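You operate a simulated robot arm through the tools that you are given. There is no shell and no other tool. Be economical: measure what you need, move in short steps, check, and stop when the job is done.

You are at the controls of a simulated two-armed robot. One attempt, no reset.

JOB
Fetch the blue roller and stand it on the beige red tipped board. Take the green stick and put it on the orange bench. Take the brown clamp pad and leave it on the board bench. Put the 10 cm plywood block from the green bench on the finishing table and the 15 cm plywood block on the glue bench. Take the teal laser on the yellow bench and put it away on the side wall ledge. The order is free. Set down upright: blue roller, brown clamp pad, teal laser.

Only the result counts: the job must be done as asked and must still hold three seconds after the hand-in. Knocking over, shifting, dropping, spilling or breaking anything else fails it.

ROBOT AND FRAMES
Two 7-joint arms with two-finger parallel grippers on one trunk, on a base that drives. Base frame: it is fixed to the floor where the robot stands at the start and does not move with it; the origin is under the middle of the robot, x ahead of it, y to its left, z up; the surface under the hand at the start is at about z = 84. Readings come in cm, degrees, newtons and seconds.
The left shoulder is at the start at [5, 15.8, 98.3], the right one opposite. With the tool pointing down near the work surface each hand reaches from about 10 to 66 cm from the robot's upright axis, wherever it stands, measured 20 degrees to its own side. Places, roughly: blue roller (4x7x18 cm) [70, 10, 90]; board bench [-420, -150, 80]; brown clamp pad (6x5x9 cm) [-100, -120, 90]; finishing table [-420, 40, 80]; glue bench [60, -60, 80]; green stick (20x3x3 cm) [-140, 10, 90]; orange bench [-30, -450, 80]; plywood block [-125, -225, 75]; red tipped board [250, 175, 75]; side wall ledge [270, 730, 120]; teal laser [-175, -425, 100]. Payload 3.91 kg a hand.
The tool frame of a hand sits at the grasp point between the pads (the TCP): z along the fingers, y along the line on which they close. The tips reach 3 cm beyond it. Largest opening 11 cm; finger width 2, thickness 1; the body of the gripper, 4.8 by 11.2 cm, starts 5.5 cm behind the TCP.
Orientation is that of the tool frame in the base frame, as a unit quaternion [x, y, z, w]. With the fingers straight down and closing along the base's y, the tool's x points along the base's -x, its y along +y and its z along -z.

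CONTROLS
- The arms move only by the tool step_arm. It takes "left_motion", "right_motion" or both (then of equal length, played together; a hand with none holds still); each is a list of rows, each a list of 7 numbers: the shift along the base's x, y, z in cm, then the turn, a rotation vector about the base's x, y, z in degrees, then the finger opening in cm, from 0 to 11. In form: [[dx, dy, dz, wx, wy, wz, grip], ...]. A call has 1 to 10 rows; each row is the pose to reach, as a shift and turn from the pose commanded when the call began. Each row takes 0.2 s and may step no farther than 5 cm and 8.6 degrees from the row before; otherwise, or with a gripper value out of range, the whole call is refused. A pose out of reach is approached as far as the arm can. The call stops where the force on the tool passes 40 N (or 10 N more than at its start, if that is more) or the arm is blocked; 0.2 s more then pass. The fingers move at their own pace (about 15.3 cm/s each) and stop on an object; they squeeze with about 34 N. The grip force told is the motor's: it shows also when the fingers shut on nothing. Time passes only in rows, and 0.2 s behind the last, so rows that repeat a pose let the fingers close. The reply holds the time, the measured pose of the TCP, the force on the tool along the base axes, the opening and the grip force, in the units named above and with some noise, with the torque about the TCP (base axes, N m) and any sound that the robot's microphone picked up.
- Cameras (640 x 400 px; columns grow to the right, rows downward): "scene" is now at [12.81, -3.07, 115.58]; the picture's right is [-0.35, -0.94, 0.00], its down [-0.21, 0.08, -0.97] and it looks along [0.91, -0.34, -0.22] (base axes); focal length 260 px, centre (320, 200). "left" rides on the left gripper at [7.2, -1.7, -10.3] in its tool frame; the picture's right is [0.23, 0.97, 0.00], its down [-0.76, 0.18, -0.62] and it looks along [-0.61, 0.14, 0.78] (tool axes); focal length 222 px, centre (320, 200). "right" rides on the right gripper at [7.2, 1.7, -10.3] in its tool frame; the picture's right is [-0.23, 0.97, 0.00], its down [-0.76, -0.18, -0.62] and it looks along [-0.61, -0.14, 0.78] (tool axes); focal length 222 px, centre (320, 200). There is no depth. A picture from a camera that has moved, and an enlarged one, comes with that camera's place and axes in the base frame and with its lens.
- grab_frame(camera): a new picture of that camera. The clock stands still meanwhile.
- raise_lower(by): slides the trunk up (or, below 0, down) by that many cm; the arms and the scene camera ride with it, the base frame stays. It gives what a move gives, with no picture.
- roll_base(legs): drives the robot by 1 to 6 legs, each [ahead, turn to the left] in cm and degrees, along the robot's own axes; the way and the turn of a leg run together, so that a leg with both is an arc; at most 150 cm and 180 degrees a leg. The arms and the cameras ride along, it lands a little off, and it stops where it bumps. It gives what a move gives.
- aim_head(pan, tilt): turns the head with the scene camera to pan (to the left, within 80 degrees either way) and tilt (down, from -29 to 69), counted from straight ahead of the robot. It gives what a move gives.
- inspect(camera, box): a new picture of the part [left, top, right, bottom] of that camera's present view, enlarged. The clock stands still meanwhile.
- close_job(): hands the job in; it is judged then, once.

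Work in short steps. Places have to be worked out from the pictures, the camera data and where the tool is seen: move nearer, look again, correct. Check each grasp and each placing, and mend what went wrong. You have 186 turns and 166 pictures in all, those below and enlarged ones among them. Open the grippers and draw the arms clear of the work before you hand the job in, unless the task says otherwise; then end with one line.

The tools are called after ">>>" as a command line: name --argument value ..., lists and objects as JSON in quotes. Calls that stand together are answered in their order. step_arm: Moves the arms, as the interface text tells. Its arguments: {"type":"object","properties":{"left_motion":{"type":"array"},"right_motion":{"type":"array"}},"required":[]} The other tools are called the same way: raise_lower (by) slides the trunk up or down; roll_base (legs) drives the base; aim_head (pan, tilt) turns the head that bears the scene camera; grab_frame (camera) takes a picture; inspect (camera, box) takes an enlarged picture of a part of a camera's view; close_job () hands the job in.

At the start:

```text
t: 0.0
left_tcp_pos: [43.59, 6.05, 108.75]
left_tcp_rot: [0.0, 1.0, 0.0, 0.001]
left_wrist_force: [0.5, -0.5, 0.6]
left_torque: [-0.01, -0.02, -0.01]
left_finger_gap: 11.01
left_grasp_force: 0.0
right_tcp_pos: [39.79, -28.42, 112.2]
right_tcp_rot: [0.0, 1.0, 0.0, -0.001]
right_wrist_force: [0.9, 0.4, -1.2]
right_torque: [0.0, -0.02, -0.02]
right_finger_gap: 11.02
right_grasp_force: 0.1
trunk travel left (down, up): [-22.5, 25.7]
robot x, y, heading: [0.32, 0.28, -0.0]
head pan, tilt: [-20.3, 12.8]
```

scene: 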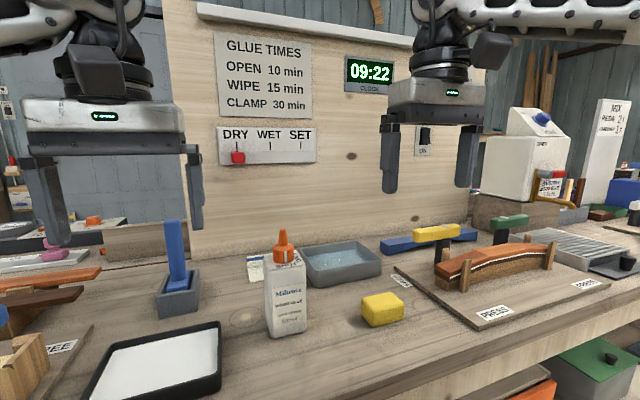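
right: 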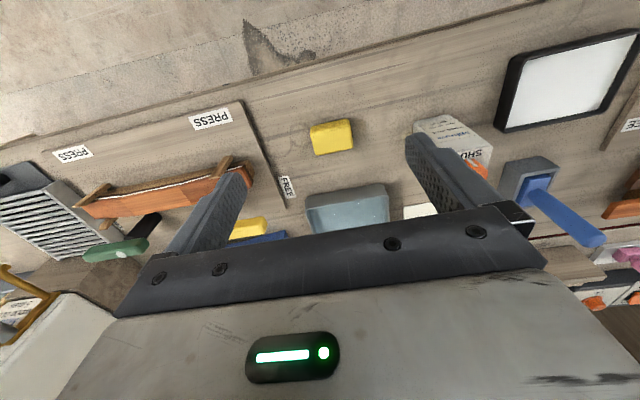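
left: 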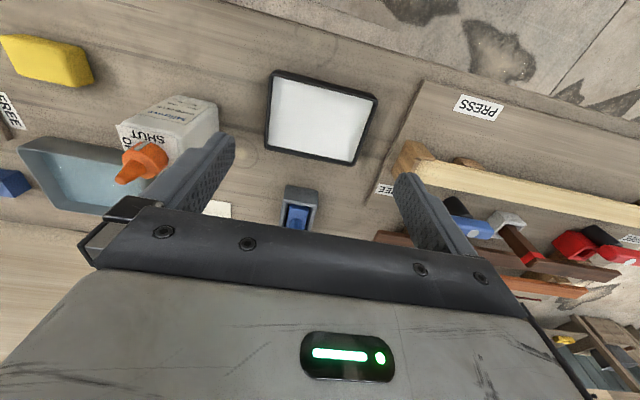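

I'll begin by looking at the roller and its surroundings, straight ahead on the work bench.

>>> aim_head --pan 10 --tilt 25

>>> grab_frame --camera "scene"

```text
t: 0.9
left_tcp_pos: [43.68, 6.08, 108.86]
left_tcp_rot: [0.0, 1.0, 0.0, 0.0]
left_wrist_force: [-0.2, 0.7, -0.4]
left_torque: [0.0, 0.03, 0.01]
left_finger_gap: 10.97
left_grasp_force: 0.1
right_tcp_pos: [39.84, -28.62, 112.17]
right_tcp_rot: [0.0, 1.0, 0.0, -0.001]
right_wrist_force: [-0.5, 0.4, 0.7]
right_torque: [-0.01, -0.04, 0.01]
right_finger_gap: 10.96
right_grasp_force: 0.1
trunk travel left (down, up): [-22.5, 25.7]
robot x, y, heading: [0.23, -0.13, -0.2]
head pan, tilt: [10.0, 25.0]
```

```text
162 pictures are left
camera scene: at [13.13, 1.76, 113.61], right [0.17, -0.98, 0.0], down [-0.42, -0.07, -0.91], along [0.89, 0.16, -0.42], focal length 260 px, centre (320, 200)
```

scene: 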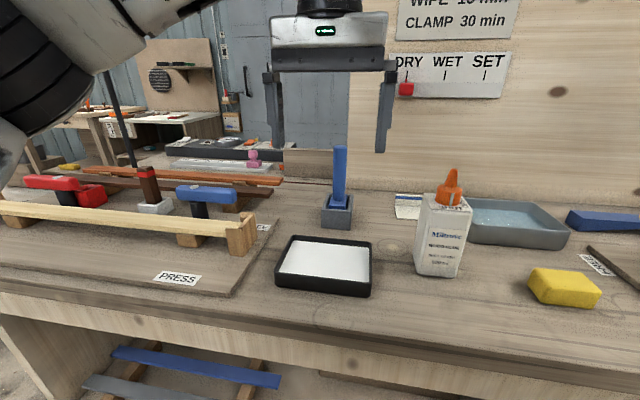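

The roller (blue handle in a grey foot) is near column 338, row 190; I'll zoom in to understand its form.

>>> inspect --camera "scene" --box '[280, 130, 400, 250]'

>>> inspect --camera "left" --box '[220, 140, 400, 253]'

```text
3.33 times, centred on (340, 190) of scene
camera zoom: at [13.13, 1.76, 113.61], right [0.17, -0.98, 0.0], down [-0.42, -0.07, -0.91], along [0.89, 0.16, -0.42], focal length 867 px, centre (253, 233)
```

zoom: 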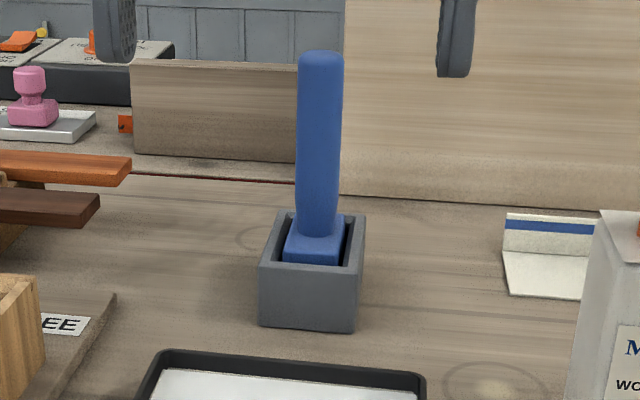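

```text
3.54 times, centred on (310, 196) of left
camera zoom: at [36.39, 4.33, 119.15], right [-0.23, 0.97, 0.0], down [0.76, 0.18, 0.62], along [0.61, 0.14, -0.78], focal length 786 px, centre (355, 212)
```

zoom: 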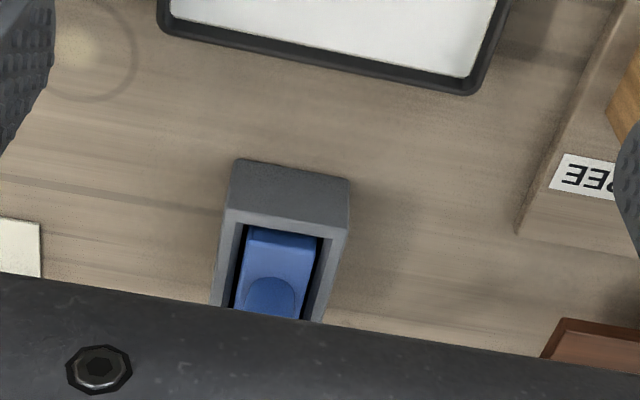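

The roller's handle stands at about (65, 7) with its top near z=101, in an open grey socket. I move the open left hand over it, staying above it, and look.

>>> step_arm --left_motion '[[0, 0, 2, 0, 0, 0, 11], [4.5, 0.2, 2, 0, 0, 0, 9], [9, 0.5, 2, 0, 0, 0, 9], [13, 0.6, 2, 0, 0, 0, 9], [16, 0.6, 2, 0, 0, 0, 9], [16, 0.6, 2, 0, 0, 0, 9]]'

>>> inspect --camera "scene" --box '[240, 50, 440, 250]'

>>> grab_frame --camera "left"

```text
t: 2.4
left_tcp_pos: [54.09, 7.38, 107.89]
left_tcp_rot: [0.0, 1.0, 0.0, 0.0]
left_wrist_force: [-0.5, -0.8, 0.0]
left_torque: [-0.02, -0.02, 0.0]
left_finger_gap: 9.01
left_grasp_force: 0.0
left hand out of reach, approached as far as the arm can: row 3, 4, 5, 6
right_tcp_pos: [39.75, -28.61, 112.19]
right_tcp_rot: [0.001, 1.0, 0.0, -0.001]
right_wrist_force: [-0.1, 0.2, 0.5]
right_torque: [-0.01, 0.01, 0.0]
right_finger_gap: 10.99
right_grasp_force: 0.1
trunk travel left (down, up): [-22.5, 25.7]
robot x, y, heading: [-0.21, 0.19, 0.1]
head pan, tilt: [10.0, 25.0]
```

```text
2.00 times, centred on (340, 150) of scene
camera zoom: at [13.11, 1.72, 113.61], right [0.17, -0.98, 0.0], down [-0.42, -0.07, -0.91], along [0.89, 0.16, -0.42], focal length 520 px, centre (280, 300)
```

zoom: 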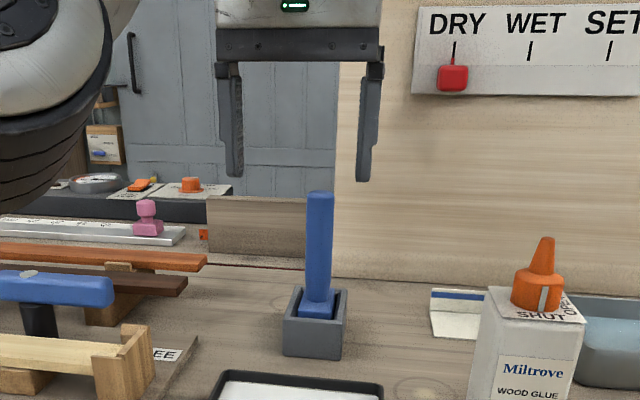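

```text
158 pictures are left
camera left: at [46.78, 5.69, 118.23], right [-0.23, 0.97, 0.0], down [0.76, 0.18, 0.62], along [0.61, 0.14, -0.78], focal length 222 px, centre (320, 200)
```

left: 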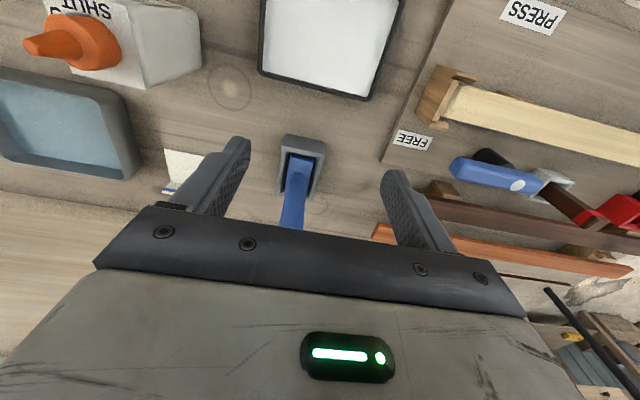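

The hand stopped at x=54 for reach. Raising the trunk brings the shoulder nearer the wrist height, so I raise it and try again.

>>> raise_lower --by 14

>>> step_arm --left_motion '[[0, 0, -4, 0, 0, 0, 9], [0, 0, -8, 0, 0, 0, 9], [0, 0, -12, 0, 0, 0, 9], [2, -0.4, -13, 0, 0, 0, 9], [4, -0.4, -13, 0, 0, 0, 9], [4, -0.4, -13, 0, 0, 0, 9]]'

>>> grab_frame --camera "left"

```text
t: 4.0
left_tcp_pos: [54.12, 7.31, 121.85]
left_tcp_rot: [0.0, 1.0, 0.0, 0.001]
left_wrist_force: [0.4, 0.5, 0.0]
left_torque: [0.0, -0.01, 0.0]
left_finger_gap: 8.99
left_grasp_force: 0.0
right_tcp_pos: [39.79, -28.63, 126.05]
right_tcp_rot: [0.0, 1.0, -0.001, 0.0]
right_wrist_force: [-0.6, -0.2, 0.2]
right_torque: [-0.03, -0.01, 0.01]
right_finger_gap: 11.01
right_grasp_force: 0.0
trunk travel left (down, up): [-36.5, 11.7]
robot x, y, heading: [-0.28, 0.04, -0.1]
head pan, tilt: [10.0, 25.0]
```

```text
t: 5.4
left_tcp_pos: [58.04, 7.2, 108.77]
left_tcp_rot: [-0.001, 1.0, 0.001, 0.0]
left_wrist_force: [-0.9, -0.7, 0.3]
left_torque: [0.01, 0.02, 0.03]
left_finger_gap: 8.99
left_grasp_force: 0.0
right_tcp_pos: [39.76, -28.54, 126.13]
right_tcp_rot: [0.0, 1.0, 0.0, 0.0]
right_wrist_force: [-0.6, -1.0, 0.8]
right_torque: [0.03, -0.03, 0.05]
right_finger_gap: 10.99
right_grasp_force: 0.0
trunk travel left (down, up): [-36.5, 11.7]
robot x, y, heading: [-0.23, -0.06, 0.1]
head pan, tilt: [10.0, 25.0]
```

```text
157 pictures are left
camera left: at [50.78, 5.52, 119.08], right [-0.23, 0.97, 0.0], down [0.76, 0.18, 0.62], along [0.61, 0.14, -0.78], focal length 222 px, centre (320, 200)
```

left: 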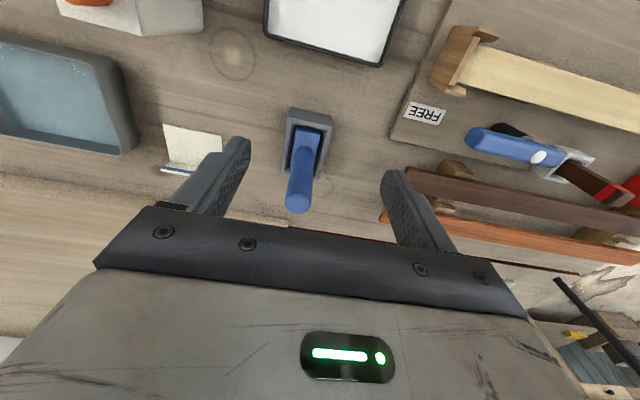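

Handle is at about (65.9, 6.7), top ~101. Move over it, and check reach before descending.

>>> step_arm --left_motion '[[4, -0.3, 0, 0, 0, 0, 9], [7.8, -0.5, -1, 0, 0, 0, 9], [7.8, -0.5, -1, 0, 0, 0, 9]]'

>>> grab_frame --camera "left"

>>> inspect --camera "scene" --box '[240, 100, 440, 300]'

```text
t: 6.2
left_tcp_pos: [59.79, 7.65, 108.39]
left_tcp_rot: [0.0, 1.0, 0.001, -0.001]
left_wrist_force: [0.0, 0.5, 0.5]
left_torque: [-0.01, -0.02, 0.0]
left_finger_gap: 8.95
left_grasp_force: 0.0
left hand out of reach, approached as far as the arm can: row 1, 2, 3
right_tcp_pos: [39.66, -28.61, 126.11]
right_tcp_rot: [0.001, 1.0, 0.0, 0.001]
right_wrist_force: [-0.9, -0.2, 0.3]
right_torque: [0.02, -0.02, 0.02]
right_finger_gap: 11.01
right_grasp_force: 0.1
trunk travel left (down, up): [-36.5, 11.7]
robot x, y, heading: [-0.1, -0.18, -0.0]
head pan, tilt: [10.0, 25.0]
```

```text
156 pictures are left
camera left: at [52.59, 5.98, 118.65], right [-0.23, 0.97, 0.0], down [0.76, 0.18, 0.62], along [0.61, 0.14, -0.78], focal length 222 px, centre (320, 200)
```

left: 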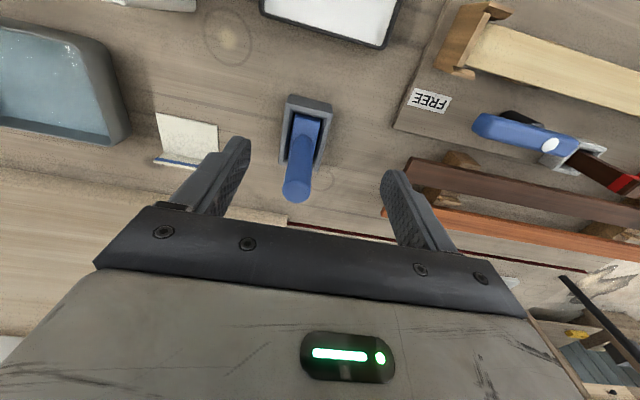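

```text
2.00 times, centred on (340, 200) of scene
camera zoom: at [13.13, 1.76, 127.6], right [0.17, -0.98, 0.0], down [-0.42, -0.07, -0.91], along [0.89, 0.16, -0.42], focal length 520 px, centre (280, 200)
```

zoom: 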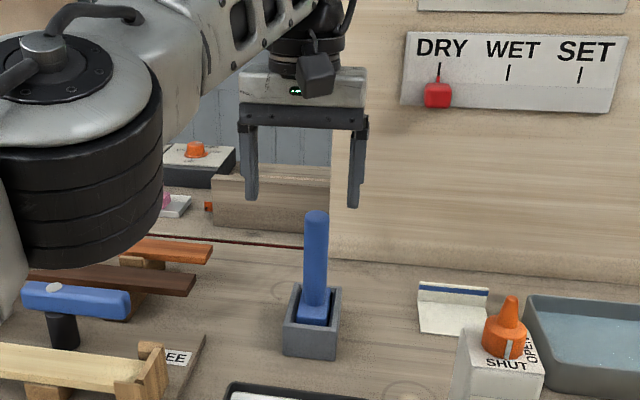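

Need about 8 cm more; I'll drive ahead 8 cm slowly with the hand clear above the handle.

>>> roll_base --legs '[[7, 0]]'

>>> grab_frame --camera "left"

```text
t: 7.2
left_tcp_pos: [67.03, 7.73, 108.18]
left_tcp_rot: [-0.001, 1.0, -0.001, 0.0]
left_wrist_force: [-0.1, -0.1, -0.3]
left_torque: [0.01, 0.02, 0.03]
left_finger_gap: 9.0
left_grasp_force: 0.0
right_tcp_pos: [46.96, -28.54, 126.05]
right_tcp_rot: [0.0, 1.0, 0.0, 0.0]
right_wrist_force: [0.7, 0.3, 0.0]
right_torque: [0.0, 0.01, 0.03]
right_finger_gap: 11.0
right_grasp_force: 0.1
trunk travel left (down, up): [-36.5, 11.7]
robot x, y, heading: [6.57, -0.2, -0.1]
head pan, tilt: [10.0, 25.0]
```

```text
154 pictures are left
camera left: at [59.78, 6.02, 118.63], right [-0.23, 0.97, 0.0], down [0.76, 0.18, 0.62], along [0.61, 0.14, -0.78], focal length 222 px, centre (320, 200)
```

left: 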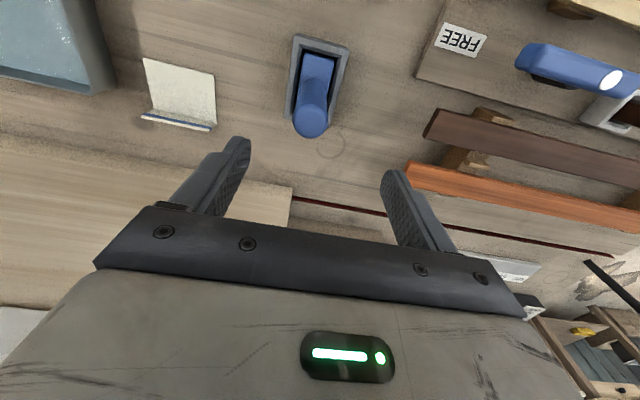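

Handle top now triangulates to (65.8, 6.7). I shift over it and go down to z≈97.

>>> step_arm --left_motion '[[-1.2, -1.0, 0, 0, 0, 0, 9], [-1.2, -1.0, -4, 0, 0, 0, 9], [-1.2, -1.0, -8, 0, 0, 0, 9], [-1.2, -1.0, -11, 0, 0, 0, 9], [-1.2, -1.0, -11, 0, 0, 0, 9]]'

>>> inspect --camera "scene" --box '[240, 100, 440, 300]'

>>> grab_frame --camera "left"

```text
t: 8.4
left_tcp_pos: [65.89, 6.96, 97.06]
left_tcp_rot: [-0.002, 1.0, -0.001, 0.001]
left_wrist_force: [-0.1, -0.6, -0.3]
left_torque: [0.01, 0.0, -0.04]
left_finger_gap: 9.0
left_grasp_force: 0.0
right_tcp_pos: [46.76, -28.55, 126.14]
right_tcp_rot: [0.0, 1.0, -0.001, 0.0]
right_wrist_force: [0.5, -0.7, -0.7]
right_torque: [0.02, 0.0, 0.02]
right_finger_gap: 10.98
right_grasp_force: 0.1
trunk travel left (down, up): [-36.5, 11.7]
robot x, y, heading: [7.22, 0.06, 0.1]
head pan, tilt: [10.0, 25.0]
```

```text
2.00 times, centred on (340, 200) of scene
camera zoom: at [20.24, 1.78, 127.6], right [0.17, -0.98, 0.0], down [-0.42, -0.07, -0.91], along [0.89, 0.16, -0.42], focal length 520 px, centre (280, 200)
```

zoom: 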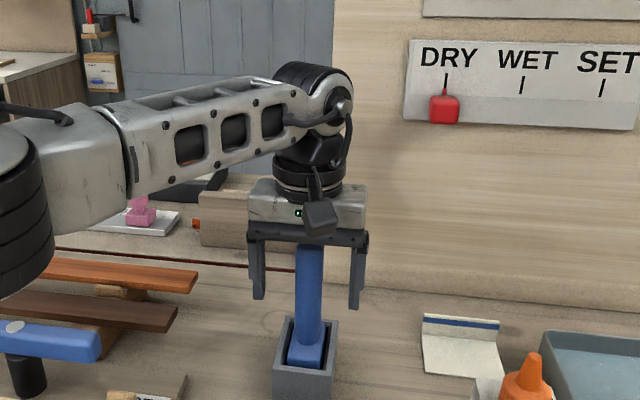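

```text
152 pictures are left
camera left: at [58.58, 5.22, 107.46], right [-0.23, 0.97, 0.0], down [0.76, 0.18, 0.62], along [0.61, 0.14, -0.78], focal length 222 px, centre (320, 200)
```

left: 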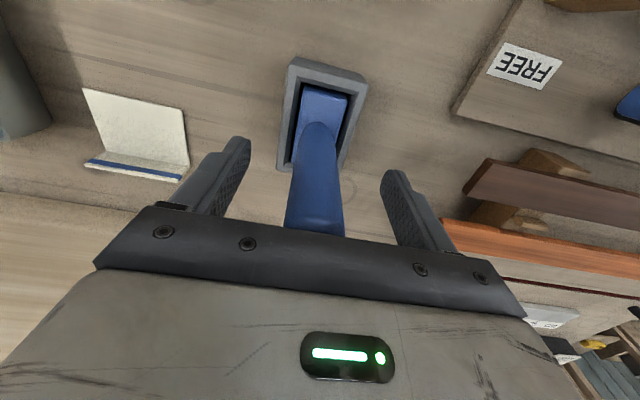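

The handle is between the fingers. Close gently.

>>> step_arm --left_motion '[[0, 0, 0, 0, 0, 0, 5], [0, 0, 0, 0, 0, 0, 3], [0, 0, 0, 0, 0, 0, 1], [0, 0, 0, 0, 0, 0, 1]]'

>>> grab_frame --camera "left"

```text
t: 9.4
left_tcp_pos: [65.83, 6.87, 97.09]
left_tcp_rot: [0.0, 1.0, 0.0, 0.0]
left_wrist_force: [0.0, -0.4, -0.4]
left_torque: [0.08, -0.05, 0.0]
left_finger_gap: 2.81
left_grasp_force: 34.4
right_tcp_pos: [46.86, -28.5, 126.1]
right_tcp_rot: [0.0, 1.0, 0.0, 0.0]
right_wrist_force: [0.4, 0.1, 0.0]
right_torque: [-0.01, 0.03, 0.01]
right_finger_gap: 11.0
right_grasp_force: 0.1
trunk travel left (down, up): [-36.5, 11.7]
robot x, y, heading: [7.43, -0.14, 0.2]
head pan, tilt: [10.0, 25.0]
```

```text
151 pictures are left
camera left: at [58.59, 5.22, 107.47], right [-0.23, 0.97, 0.0], down [0.76, 0.18, 0.62], along [0.61, 0.14, -0.78], focal length 222 px, centre (320, 200)
```

left: 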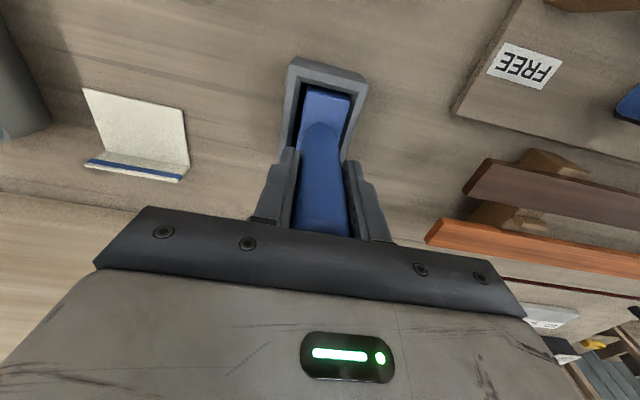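

Gripped (2.8 cm). Lift straight up slowly.

>>> step_arm --left_motion '[[0, 0, 2, 0, 0, 0, 1], [0, 0, 4, 0, 0, 0, 1], [0, 0, 7, 0, 0, 0, 1], [0, 0, 10, 0, 0, 0, 1], [0, 0, 13, 0, 0, 0, 1], [-3, 0, 16, 0, 0, 0, 1], [-7, 0, 16, 0, 0, 0, 1], [-7, 0, 16, 0, 0, 0, 1]]'

>>> grab_frame --camera "scene"

```text
t: 11.2
left_tcp_pos: [58.43, 6.63, 113.42]
left_tcp_rot: [0.0, 1.0, 0.0, 0.001]
left_wrist_force: [-0.6, 0.4, -2.5]
left_torque: [0.02, 0.0, 0.02]
left_finger_gap: 2.82
left_grasp_force: 34.2
right_tcp_pos: [46.92, -28.49, 126.12]
right_tcp_rot: [0.0, 1.0, 0.0, 0.0]
right_wrist_force: [0.0, -0.5, 0.6]
right_torque: [0.01, 0.0, 0.01]
right_finger_gap: 11.01
right_grasp_force: 0.1
trunk travel left (down, up): [-36.5, 11.7]
robot x, y, heading: [7.0, -0.41, -0.2]
head pan, tilt: [10.0, 25.0]
```

```text
150 pictures are left
camera scene: at [20.27, 1.77, 127.6], right [0.17, -0.98, 0.0], down [-0.42, -0.07, -0.91], along [0.89, 0.16, -0.42], focal length 260 px, centre (320, 200)
```

scene: 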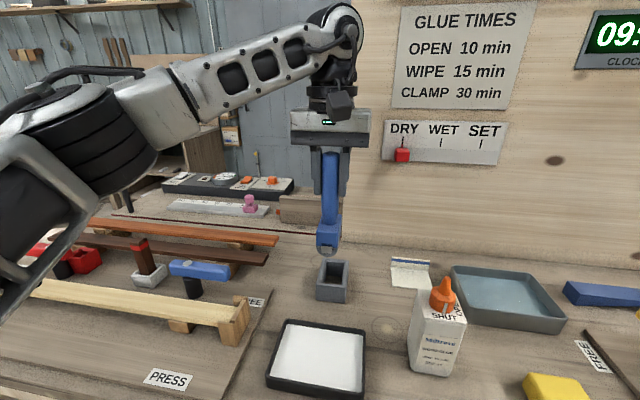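

The roller hangs in the hand, its bottom ~13.8 cm below the TCP. I back off a little and pull the arms in, then look about.

>>> roll_base --legs '[[-30, 0]]'

>>> step_arm --left_motion '[[-5, 0, 0, 0, 0, 0, 1], [-9, 2, 0, 0, 0, 0, 1], [-13, 5, 0, 0, 0, 0, 1], [-17, 8, 0, 0, 0, 0, 1], [-20, 10, 0, 0, 0, 0, 1], [-20, 10, 0, 0, 0, 0, 1]]' --right_motion '[[-3, 0, 0, 0, 0, 0, 11], [-6, 2, 0, 0, 0, 0, 11], [-9, 3, 0, 0, 0, 0, 11], [-12, 3, 0, 0, 0, 0, 11], [-12, 3, 0, 0, 0, 0, 11], [-12, 3, 0, 0, 0, 0, 11]]'

>>> aim_head --pan 70 --tilt 20

>>> grab_frame --camera "scene"

>>> aim_head --pan -70 --tilt 20

>>> grab_frame --camera "scene"

```text
t: 13.3
left_tcp_pos: [28.19, 6.61, 113.42]
left_tcp_rot: [0.0, 1.0, 0.0, 0.0]
left_wrist_force: [-0.2, 0.0, -1.0]
left_torque: [0.04, -0.02, 0.0]
left_finger_gap: 2.82
left_grasp_force: 33.5
right_tcp_pos: [16.46, -28.52, 126.17]
right_tcp_rot: [0.001, 1.0, 0.0, 0.0]
right_wrist_force: [-1.0, 1.1, 0.3]
right_torque: [0.02, -0.02, 0.0]
right_finger_gap: 11.0
right_grasp_force: 0.0
trunk travel left (down, up): [-36.5, 11.7]
robot x, y, heading: [-23.27, -0.14, 0.1]
head pan, tilt: [10.0, 25.0]
```

```text
t: 14.7
left_tcp_pos: [8.18, 16.58, 113.36]
left_tcp_rot: [0.001, 1.0, 0.0, 0.0]
left_wrist_force: [0.9, -0.1, -2.1]
left_torque: [0.03, -0.03, 0.02]
left_finger_gap: 2.84
left_grasp_force: 34.0
right_tcp_pos: [4.4, -25.69, 126.0]
right_tcp_rot: [0.001, 1.0, -0.001, 0.0]
right_wrist_force: [0.3, -0.3, -0.5]
right_torque: [0.0, 0.04, -0.05]
right_finger_gap: 10.98
right_grasp_force: 0.0
trunk travel left (down, up): [-36.5, 11.7]
robot x, y, heading: [-22.92, 0.39, 0.1]
head pan, tilt: [10.0, 25.0]
```

```text
t: 16.0
left_tcp_pos: [8.2, 16.5, 113.57]
left_tcp_rot: [0.001, 1.0, 0.0, 0.0]
left_wrist_force: [0.4, 1.1, -0.5]
left_torque: [0.04, 0.0, -0.02]
left_finger_gap: 2.82
left_grasp_force: 34.2
right_tcp_pos: [4.4, -25.67, 125.96]
right_tcp_rot: [0.001, 1.0, 0.001, 0.0]
right_wrist_force: [0.3, -0.2, 0.2]
right_torque: [-0.02, 0.01, 0.02]
right_finger_gap: 11.01
right_grasp_force: 0.0
trunk travel left (down, up): [-36.5, 11.7]
robot x, y, heading: [-23.29, 0.23, -0.2]
head pan, tilt: [70.0, 20.0]
```

```text
149 pictures are left
camera scene: at [-15.84, 8.93, 128.41], right [0.94, -0.34, 0.0], down [-0.12, -0.32, -0.94], along [0.32, 0.88, -0.34], focal length 260 px, centre (320, 200)
```

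scene: 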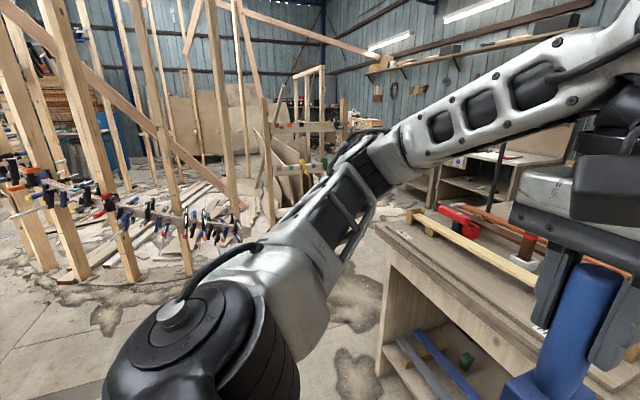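

```text
t: 18.2
left_tcp_pos: [8.17, 16.65, 113.42]
left_tcp_rot: [0.001, 1.0, 0.001, 0.0]
left_wrist_force: [0.5, 1.5, -0.9]
left_torque: [0.02, 0.01, 0.02]
left_finger_gap: 2.8
left_grasp_force: 34.1
right_tcp_pos: [4.45, -25.57, 125.85]
right_tcp_rot: [0.001, 1.0, 0.0, 0.0]
right_wrist_force: [0.4, 0.3, -0.4]
right_torque: [-0.03, 0.01, 0.0]
right_finger_gap: 10.99
right_grasp_force: 0.1
trunk travel left (down, up): [-36.5, 11.7]
robot x, y, heading: [-23.34, 0.04, -0.1]
head pan, tilt: [-70.0, 20.0]
```

```text
148 pictures are left
camera scene: at [-15.88, -8.56, 128.41], right [-0.94, -0.34, 0.0], down [-0.12, 0.32, -0.94], along [0.32, -0.88, -0.34], focal length 260 px, centre (320, 200)
```

scene: 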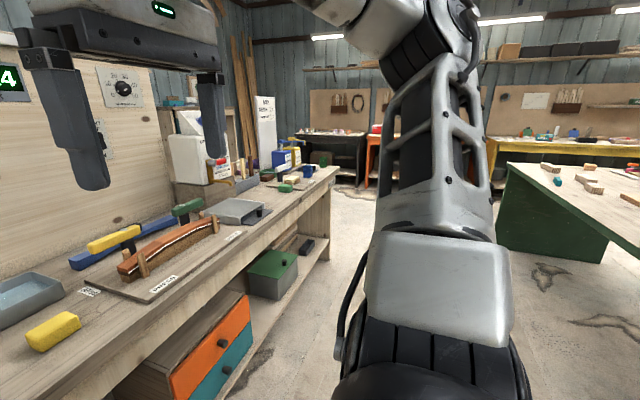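

I need a view to the left, where the path to the red tipped board goes. Turn left 60° in place and look.

>>> roll_base --legs '[[-8, 0], [0, 60]]'

>>> aim_head --pan -25 --tilt 15

>>> grab_frame --camera "scene"

>>> aim_head --pan 45 --tilt 15

>>> grab_frame --camera "scene"

```text
t: 22.0
left_tcp_pos: [-30.76, 35.57, 113.44]
left_tcp_rot: [-0.51, 0.86, 0.0, 0.0]
left_wrist_force: [0.2, 0.3, -1.9]
left_torque: [0.0, -0.04, 0.02]
left_finger_gap: 2.83
left_grasp_force: 34.2
right_tcp_pos: [4.45, 11.93, 125.92]
right_tcp_rot: [-0.51, 0.86, 0.0, -0.001]
right_wrist_force: [-0.8, -0.5, 0.5]
right_torque: [0.03, 0.02, -0.02]
right_finger_gap: 11.01
right_grasp_force: 0.0
trunk travel left (down, up): [-36.5, 11.7]
robot x, y, heading: [-31.28, -0.13, 61.7]
head pan, tilt: [-70.0, 20.0]
```

```text
t: 23.1
left_tcp_pos: [-30.89, 35.52, 113.42]
left_tcp_rot: [-0.512, 0.859, 0.0, 0.0]
left_wrist_force: [-0.5, -0.1, -1.4]
left_torque: [-0.01, 0.01, 0.01]
left_finger_gap: 2.83
left_grasp_force: 33.9
right_tcp_pos: [4.43, 12.12, 125.85]
right_tcp_rot: [-0.511, 0.86, -0.001, 0.0]
right_wrist_force: [0.4, -0.1, 0.1]
right_torque: [0.04, 0.02, -0.02]
right_finger_gap: 10.98
right_grasp_force: 0.1
trunk travel left (down, up): [-36.5, 11.7]
robot x, y, heading: [-31.28, 0.06, 61.3]
head pan, tilt: [-25.0, 15.0]
```

```text
147 pictures are left
camera scene: at [-21.69, 9.27, 129.22], right [0.59, -0.81, 0.0], down [-0.21, -0.15, -0.97], along [0.78, 0.57, -0.26], focal length 260 px, centre (320, 200)
```

scene: 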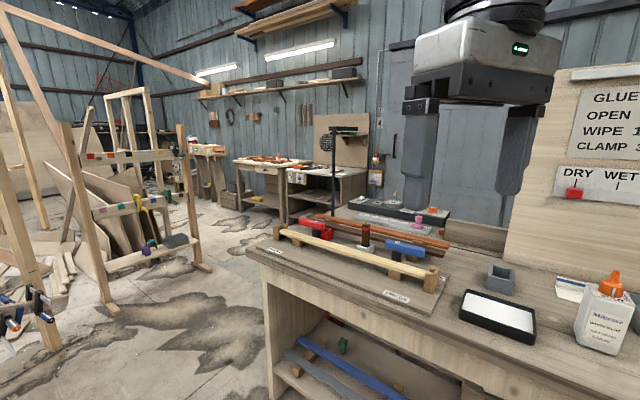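

```text
t: 24.5
left_tcp_pos: [-30.86, 35.51, 113.49]
left_tcp_rot: [-0.511, 0.86, 0.0, 0.0]
left_wrist_force: [0.6, 0.4, -1.9]
left_torque: [-0.01, 0.0, -0.04]
left_finger_gap: 2.8
left_grasp_force: 33.7
right_tcp_pos: [4.44, 12.07, 125.82]
right_tcp_rot: [-0.511, 0.859, 0.0, 0.0]
right_wrist_force: [1.0, 0.1, -0.4]
right_torque: [0.0, 0.01, -0.01]
right_finger_gap: 10.99
right_grasp_force: 0.1
trunk travel left (down, up): [-36.5, 11.7]
robot x, y, heading: [-31.22, 0.04, 61.4]
head pan, tilt: [45.0, 15.0]
```

```text
146 pictures are left
camera scene: at [-31.84, 12.69, 129.22], right [0.96, 0.28, 0.0], down [0.07, -0.25, -0.97], along [-0.27, 0.93, -0.26], focal length 260 px, centre (320, 200)
```

scene: 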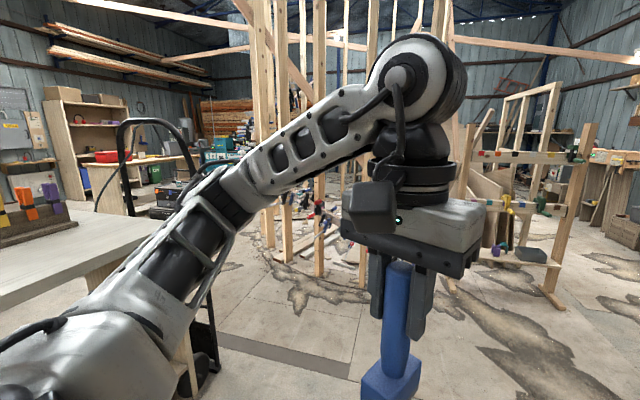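

The path goes around the bench's left end (corner ~ (37, 83)) into the corridor y≈90–225. Zoom on the tables at the far side to find the beige board with the red tip.

>>> aim_head --pan -25 --tilt 15

>>> inspect --camera "scene" --box '[180, 80, 440, 240]'

```text
t: 25.9
left_tcp_pos: [-30.75, 35.43, 113.46]
left_tcp_rot: [-0.511, 0.86, 0.001, -0.001]
left_wrist_force: [-0.7, 0.5, -2.2]
left_torque: [0.0, 0.01, -0.01]
left_finger_gap: 2.84
left_grasp_force: 34.3
right_tcp_pos: [4.55, 12.04, 126.04]
right_tcp_rot: [-0.511, 0.86, 0.0, 0.0]
right_wrist_force: [0.0, 0.1, 0.4]
right_torque: [0.0, -0.01, -0.02]
right_finger_gap: 10.98
right_grasp_force: 0.0
trunk travel left (down, up): [-36.5, 11.7]
robot x, y, heading: [-31.44, -0.14, 61.2]
head pan, tilt: [-25.0, 15.0]
```

```text
2.46 times, centred on (310, 160) of scene
camera zoom: at [-21.7, 9.28, 129.22], right [0.59, -0.8, 0.0], down [-0.21, -0.15, -0.97], along [0.78, 0.57, -0.26], focal length 640 px, centre (345, 298)
```

zoom: 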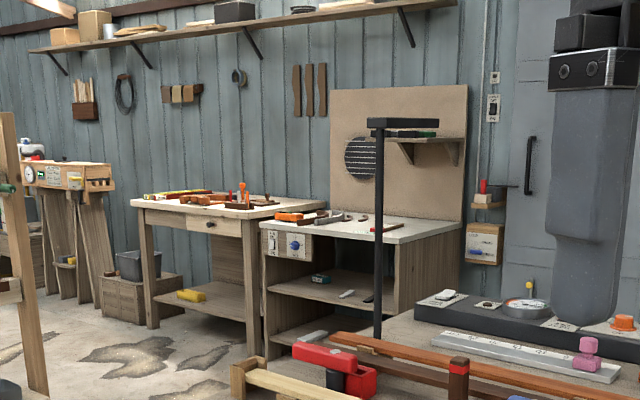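

Drive left along the bench's end, then turn right into the corridor and look.

>>> roll_base --legs '[[0, 25], [135, 0], [0, -76], [90, 0]]'

>>> aim_head --pan 0 --tilt 15

>>> grab_frame --camera "scene"

```text
t: 41.9
left_tcp_pos: [90.07, 176.52, 113.43]
left_tcp_rot: [-0.098, 0.995, 0.0, 0.0]
left_wrist_force: [-0.2, -0.5, -0.8]
left_torque: [-0.05, -0.01, -0.01]
left_finger_gap: 2.83
left_grasp_force: 34.1
right_tcp_pos: [94.55, 134.3, 125.84]
right_tcp_rot: [-0.097, 0.995, 0.001, 0.001]
right_wrist_force: [0.3, -0.4, -0.2]
right_torque: [-0.02, -0.01, 0.0]
right_finger_gap: 11.02
right_grasp_force: 0.1
trunk travel left (down, up): [-36.5, 11.7]
robot x, y, heading: [62.53, 154.09, 11.1]
head pan, tilt: [-25.0, 15.0]
```

```text
t: 42.7
left_tcp_pos: [90.08, 176.45, 113.5]
left_tcp_rot: [-0.098, 0.995, 0.0, 0.0]
left_wrist_force: [0.3, -0.2, -1.2]
left_torque: [0.04, 0.0, -0.01]
left_finger_gap: 2.83
left_grasp_force: 33.5
right_tcp_pos: [94.47, 134.34, 125.94]
right_tcp_rot: [-0.097, 0.995, -0.001, 0.0]
right_wrist_force: [0.5, 0.4, -0.1]
right_torque: [0.02, 0.02, -0.01]
right_finger_gap: 11.01
right_grasp_force: 0.1
trunk travel left (down, up): [-36.5, 11.7]
robot x, y, heading: [62.65, 154.13, 11.1]
head pan, tilt: [0.0, 15.0]
```

```text
144 pictures are left
camera scene: at [75.69, 156.86, 129.22], right [0.19, -0.98, 0.0], down [-0.25, -0.05, -0.97], along [0.95, 0.19, -0.26], focal length 260 px, centre (320, 200)
```

scene: 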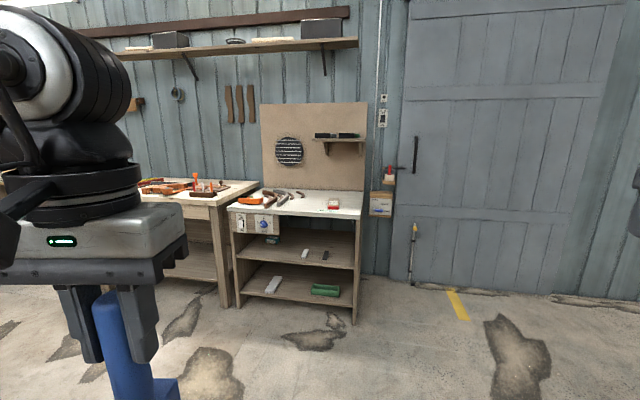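

>>> inspect --camera "scene" --box '[120, 160, 420, 345]'

```text
2.13 times, centred on (270, 252) of scene
camera zoom: at [75.69, 156.86, 129.22], right [0.19, -0.98, 0.0], down [-0.25, -0.05, -0.97], along [0.95, 0.19, -0.26], focal length 555 px, centre (427, 88)
```

zoom: 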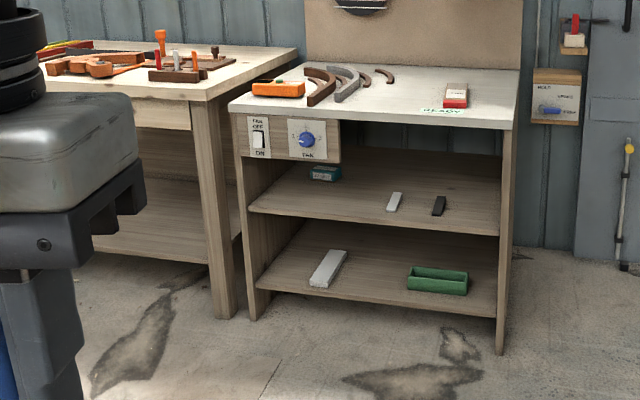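

The board with the red end lies on the white-topped table at about (258, 183), top z≈77, table front x≈229. Drive up to x≈180 facing it and look.

>>> roll_base --legs '[[118, 0], [0, -11]]'

>>> aim_head --pan 0 --tilt 35

>>> grab_frame --camera "scene"

```text
t: 49.5
left_tcp_pos: [210.99, 192.39, 113.49]
left_tcp_rot: [0.006, 1.0, 0.001, 0.0]
left_wrist_force: [0.0, 0.1, -1.4]
left_torque: [0.04, 0.0, -0.01]
left_finger_gap: 2.81
left_grasp_force: 33.6
right_tcp_pos: [206.61, 150.15, 125.98]
right_tcp_rot: [0.007, 1.0, 0.0, 0.0]
right_wrist_force: [-0.8, -0.5, -0.4]
right_torque: [-0.02, 0.01, 0.01]
right_finger_gap: 11.01
right_grasp_force: 0.0
trunk travel left (down, up): [-36.5, 11.7]
robot x, y, heading: [179.58, 176.41, -0.9]
head pan, tilt: [0.0, 15.0]
```

```text
t: 50.3
left_tcp_pos: [210.88, 192.46, 113.43]
left_tcp_rot: [0.007, 1.0, 0.0, 0.0]
left_wrist_force: [0.9, 0.0, -1.2]
left_torque: [-0.01, 0.03, 0.0]
left_finger_gap: 2.85
left_grasp_force: 34.6
right_tcp_pos: [206.72, 150.22, 125.95]
right_tcp_rot: [0.007, 1.0, 0.0, 0.001]
right_wrist_force: [0.0, 0.5, -0.8]
right_torque: [0.01, 0.0, 0.01]
right_finger_gap: 11.03
right_grasp_force: 0.1
trunk travel left (down, up): [-36.5, 11.7]
robot x, y, heading: [179.35, 176.28, -0.6]
head pan, tilt: [0.0, 35.0]
```

```text
142 pictures are left
camera scene: at [192.34, 176.19, 126.03], right [-0.01, -1.0, 0.0], down [-0.57, 0.01, -0.82], along [0.82, -0.01, -0.57], focal length 260 px, centre (320, 200)
```

scene: 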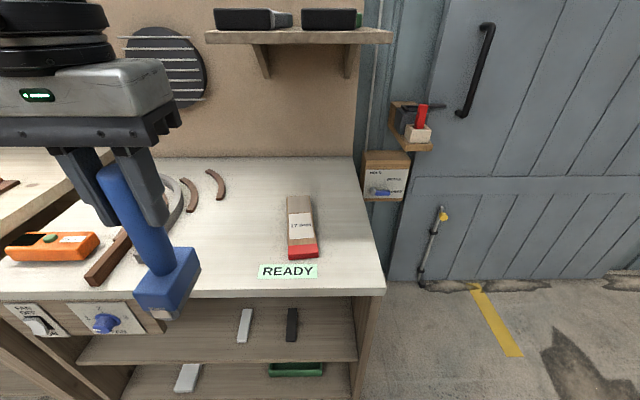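

Zoom on the board to see its outline and thickness.

>>> inspect --camera "scene" --box '[240, 170, 380, 300]'

>>> grab_frame --camera "right"

>>> grab_frame --camera "left"

```text
3.08 times, centred on (310, 235) of scene
camera zoom: at [192.34, 176.19, 126.03], right [-0.01, -1.0, 0.0], down [-0.57, 0.01, -0.82], along [0.82, -0.01, -0.57], focal length 800 px, centre (351, 92)
```

zoom: 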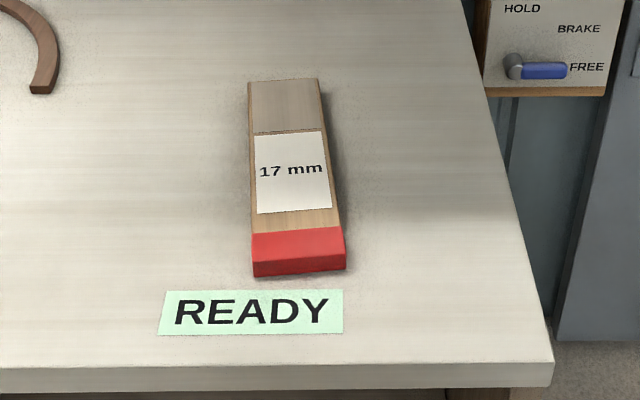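

```text
140 pictures are left
camera right: at [199.41, 151.87, 136.2], right [0.24, 0.97, 0.0], down [0.76, -0.19, 0.62], along [0.61, -0.15, -0.78], focal length 222 px, centre (320, 200)
```

right: 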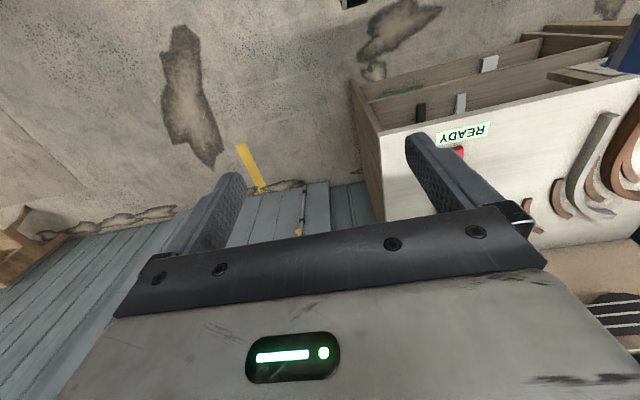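

```text
139 pictures are left
camera left: at [203.73, 190.83, 123.83], right [-0.21, 0.98, 0.0], down [0.76, 0.17, 0.62], along [0.61, 0.13, -0.78], focal length 222 px, centre (320, 200)
```

left: 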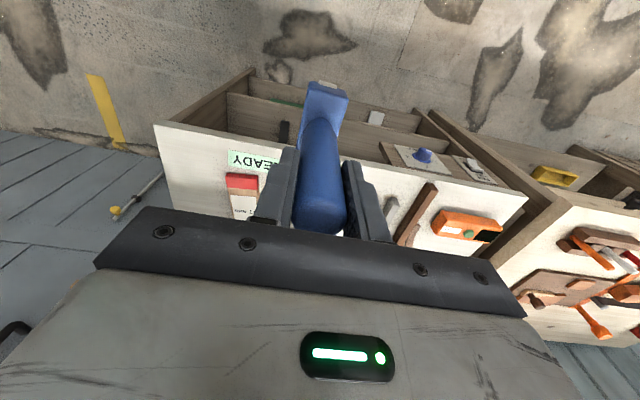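

Triangulating gives the table top at z≈82, board from x≈232 to 255, y≈180–182, 1.7 cm thick. Drive 13 cm nearer and bring the roller over the board's middle.

>>> roll_base --legs '[[13, 0]]'

>>> step_arm --left_motion '[[4, -3, 0, 0, 0, 0, 1], [8, -6, 0, 0, 0, 0, 1], [12, -9, 0, 0, 0, 0, 1], [16, -11.5, 0, 0, 0, 0, 1], [19, -11.5, 0, 0, 0, 0, 1], [20, -11.5, -3, 0, 0, 0, 1], [20, -11.5, -7, 0, 0, 0, 1], [20, -11.5, -10, 0, 0, 0, 1], [20, -11.5, -10, 0, 0, 0, 1]]'

>>> grab_frame --camera "left"

>>> grab_frame --camera "scene"

```text
t: 51.6
left_tcp_pos: [223.6, 192.3, 113.35]
left_tcp_rot: [0.007, 1.0, 0.0, 0.0]
left_wrist_force: [1.1, 0.3, -0.3]
left_torque: [0.04, 0.02, -0.03]
left_finger_gap: 2.84
left_grasp_force: 34.1
right_tcp_pos: [219.32, 150.07, 125.94]
right_tcp_rot: [0.007, 1.0, 0.0, 0.0]
right_wrist_force: [0.1, 0.3, -0.1]
right_torque: [-0.02, 0.05, 0.03]
right_finger_gap: 11.0
right_grasp_force: 0.0
trunk travel left (down, up): [-36.5, 11.7]
robot x, y, heading: [192.16, 176.22, -0.6]
head pan, tilt: [0.0, 35.0]
```

```text
t: 53.6
left_tcp_pos: [243.63, 180.66, 103.58]
left_tcp_rot: [0.007, 1.0, 0.0, 0.0]
left_wrist_force: [0.0, 0.3, -1.4]
left_torque: [-0.01, -0.01, 0.01]
left_finger_gap: 2.84
left_grasp_force: 34.0
right_tcp_pos: [219.21, 150.07, 125.97]
right_tcp_rot: [0.007, 1.0, 0.0, 0.0]
right_wrist_force: [0.5, 0.0, 0.2]
right_torque: [-0.01, -0.02, -0.01]
right_finger_gap: 11.01
right_grasp_force: 0.0
trunk travel left (down, up): [-36.5, 11.7]
robot x, y, heading: [192.17, 175.8, -0.8]
head pan, tilt: [0.0, 35.0]
```

```text
138 pictures are left
camera left: at [236.31, 179.18, 113.9], right [-0.21, 0.98, 0.0], down [0.76, 0.17, 0.62], along [0.61, 0.13, -0.78], focal length 222 px, centre (320, 200)
```

left: 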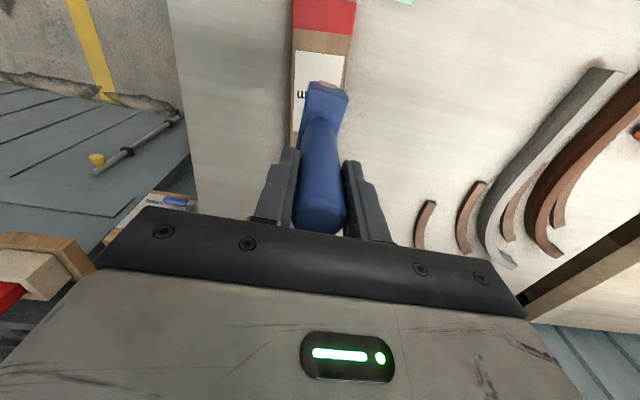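

```text
137 pictures are left
camera scene: at [204.89, 176.0, 126.03], right [-0.01, -1.0, 0.0], down [-0.57, 0.01, -0.82], along [0.82, -0.01, -0.57], focal length 260 px, centre (320, 200)
```

scene: 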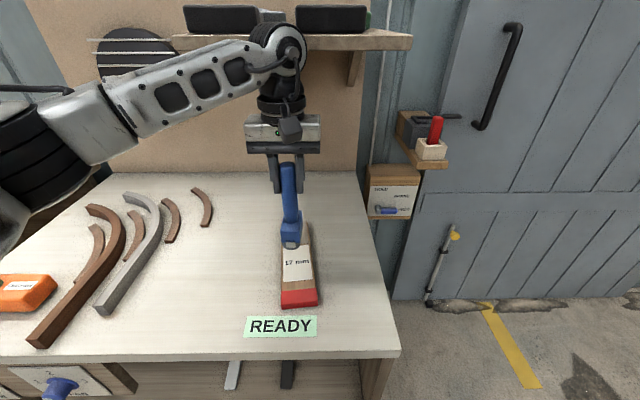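

Aligned within ~0.5 cm with the board's centre line. I lower slowly with a small y correction, watching the force.

>>> step_arm --left_motion '[[0, -0.4, -2, 0, 0, 0, 1], [0, -0.4, -4, 0, 0, 0, 1], [0, -0.4, -4.5, 0, 0, 0, 1], [0, -0.4, -4.8, 0, 0, 0, 1], [0, -0.4, -5.0, 0, 0, 0, 1]]'

>>> inspect --camera "scene" --box '[230, 150, 380, 350]'

```text
t: 54.8
left_tcp_pos: [243.48, 180.39, 98.36]
left_tcp_rot: [0.007, 1.0, 0.0, 0.0]
left_wrist_force: [0.1, 0.3, -1.7]
left_torque: [-0.05, 0.04, -0.01]
left_finger_gap: 2.83
left_grasp_force: 33.9
right_tcp_pos: [219.26, 150.02, 125.95]
right_tcp_rot: [0.008, 1.0, 0.0, 0.0]
right_wrist_force: [-0.7, -0.1, 0.2]
right_torque: [0.0, -0.01, 0.0]
right_finger_gap: 10.97
right_grasp_force: 0.0
trunk travel left (down, up): [-36.5, 11.7]
robot x, y, heading: [191.76, 176.15, -0.8]
head pan, tilt: [0.0, 35.0]
```

```text
2.00 times, centred on (305, 250) of scene
camera zoom: at [204.9, 176.0, 126.02], right [-0.01, -1.0, 0.0], down [-0.57, 0.01, -0.82], along [0.82, -0.01, -0.57], focal length 520 px, centre (350, 100)
```

zoom: 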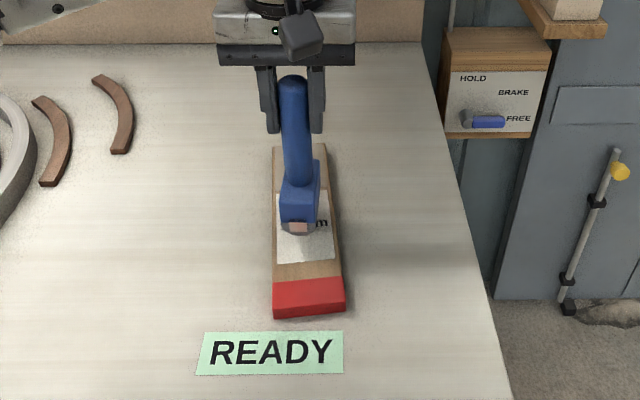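

No contact yet; continue down in small steps.

>>> step_arm --left_motion '[[0, 0, -0.4, 0, 0, 0, 1], [0, 0, -0.8, 0, 0, 0, 1], [0, 0, -1.2, 0, 0, 0, 1], [0, 0, -1.6, 0, 0, 0, 1]]'

>>> inspect --camera "scene" --box '[230, 150, 380, 350]'

```text
t: 55.8
left_tcp_pos: [243.5, 180.29, 96.91]
left_tcp_rot: [0.007, 1.0, 0.0, 0.0]
left_wrist_force: [1.0, -0.2, -2.2]
left_torque: [-0.05, 0.0, 0.01]
left_finger_gap: 2.8
left_grasp_force: 34.4
right_tcp_pos: [219.16, 149.95, 126.02]
right_tcp_rot: [0.007, 1.0, 0.0, -0.001]
right_wrist_force: [-0.2, 0.4, 0.5]
right_torque: [0.02, 0.01, -0.03]
right_finger_gap: 10.97
right_grasp_force: 0.0
trunk travel left (down, up): [-36.5, 11.7]
robot x, y, heading: [191.88, 176.0, -0.7]
head pan, tilt: [0.0, 35.0]
```

```text
2.00 times, centred on (305, 250) of scene
camera zoom: at [204.9, 176.0, 126.02], right [-0.01, -1.0, 0.0], down [-0.57, 0.01, -0.82], along [0.82, -0.01, -0.57], focal length 520 px, centre (350, 100)
```

zoom: 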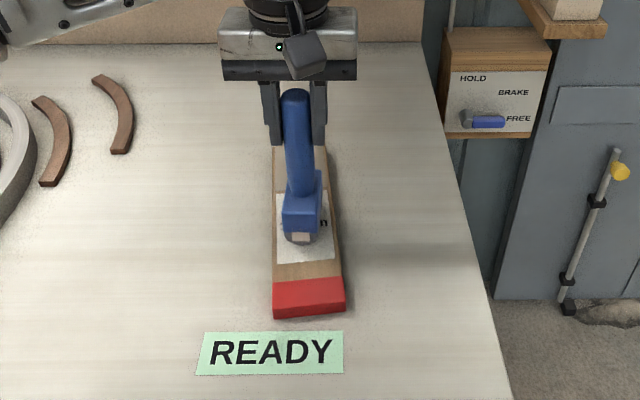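

Still free. Keep going down in small steps.

>>> step_arm --left_motion '[[0, 0, -0.4, 0, 0, 0, 1], [0, 0, -0.8, 0, 0, 0, 1], [0, 0, -1.1, 0, 0, 0, 1], [0, 0, -1.4, 0, 0, 0, 1]]'

>>> inspect --camera "left" --box '[230, 0, 430, 220]'

```text
t: 56.8
left_tcp_pos: [243.24, 180.26, 95.63]
left_tcp_rot: [0.007, 1.0, -0.001, 0.001]
left_wrist_force: [0.2, 1.6, 23.8]
left_torque: [0.35, 0.24, 0.07]
left_finger_gap: 2.83
left_grasp_force: 33.4
right_tcp_pos: [219.13, 150.05, 126.05]
right_tcp_rot: [0.007, 1.0, 0.0, 0.002]
right_wrist_force: [0.3, -0.9, -0.5]
right_torque: [0.02, 0.02, 0.02]
right_finger_gap: 11.0
right_grasp_force: 0.2
trunk travel left (down, up): [-36.5, 11.7]
robot x, y, heading: [192.0, 176.21, -0.8]
head pan, tilt: [0.0, 35.0]
```

```text
1.82 times, centred on (330, 110) of left
camera zoom: at [236.05, 178.67, 106.0], right [-0.21, 0.98, 0.0], down [0.76, 0.17, 0.63], along [0.61, 0.13, -0.78], focal length 404 px, centre (302, 364)
```

zoom: 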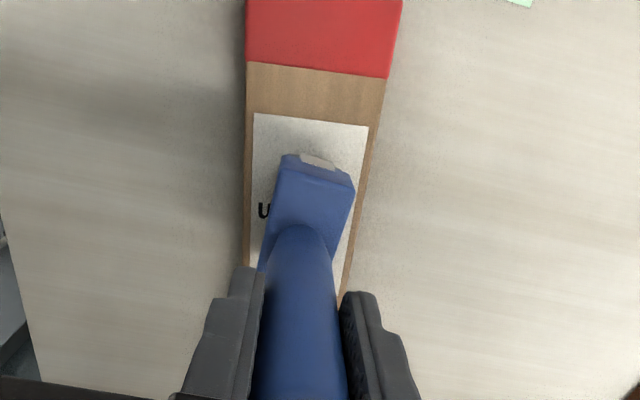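

Contact (24 N) and the roller is centred on the board. Ease up a hair, then open and check.

>>> step_arm --left_motion '[[0, 0, 0.25, 0, 0, 0, 1], [0, 0, 0.25, 0, 0, 0, 1], [0, 0, 0.25, 0, 0, 0, 3], [0, 0, 0.25, 0, 0, 0, 4], [0, 0, 0.25, 0, 0, 0, 6], [0, 0, 0.25, 0, 0, 0, 8], [0, 0, 0.25, 0, 0, 0, 8]]'

>>> grab_frame --camera "left"

```text
t: 58.4
left_tcp_pos: [243.57, 180.31, 95.66]
left_tcp_rot: [0.007, 1.0, 0.0, 0.0]
left_wrist_force: [0.4, 0.0, -0.1]
left_torque: [0.01, -0.05, -0.01]
left_finger_gap: 8.01
left_grasp_force: 0.1
right_tcp_pos: [219.25, 149.99, 125.9]
right_tcp_rot: [0.007, 1.0, 0.001, 0.0]
right_wrist_force: [0.0, 0.2, -0.3]
right_torque: [-0.02, 0.01, 0.01]
right_finger_gap: 11.0
right_grasp_force: 0.1
trunk travel left (down, up): [-36.5, 11.7]
robot x, y, heading: [192.15, 176.32, -0.8]
head pan, tilt: [0.0, 35.0]
```

```text
133 pictures are left
camera left: at [236.26, 178.7, 106.01], right [-0.21, 0.98, 0.0], down [0.76, 0.17, 0.62], along [0.61, 0.13, -0.78], focal length 222 px, centre (320, 200)
```

left: 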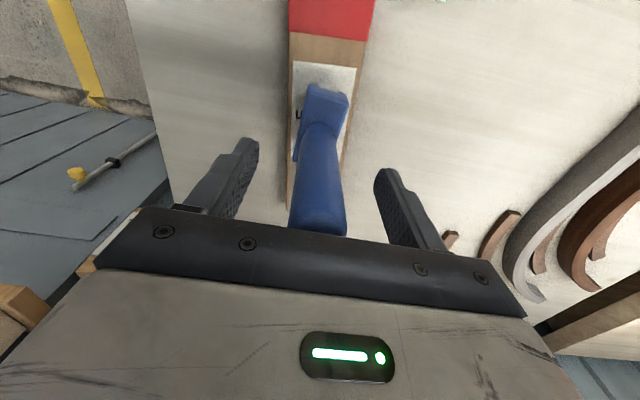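

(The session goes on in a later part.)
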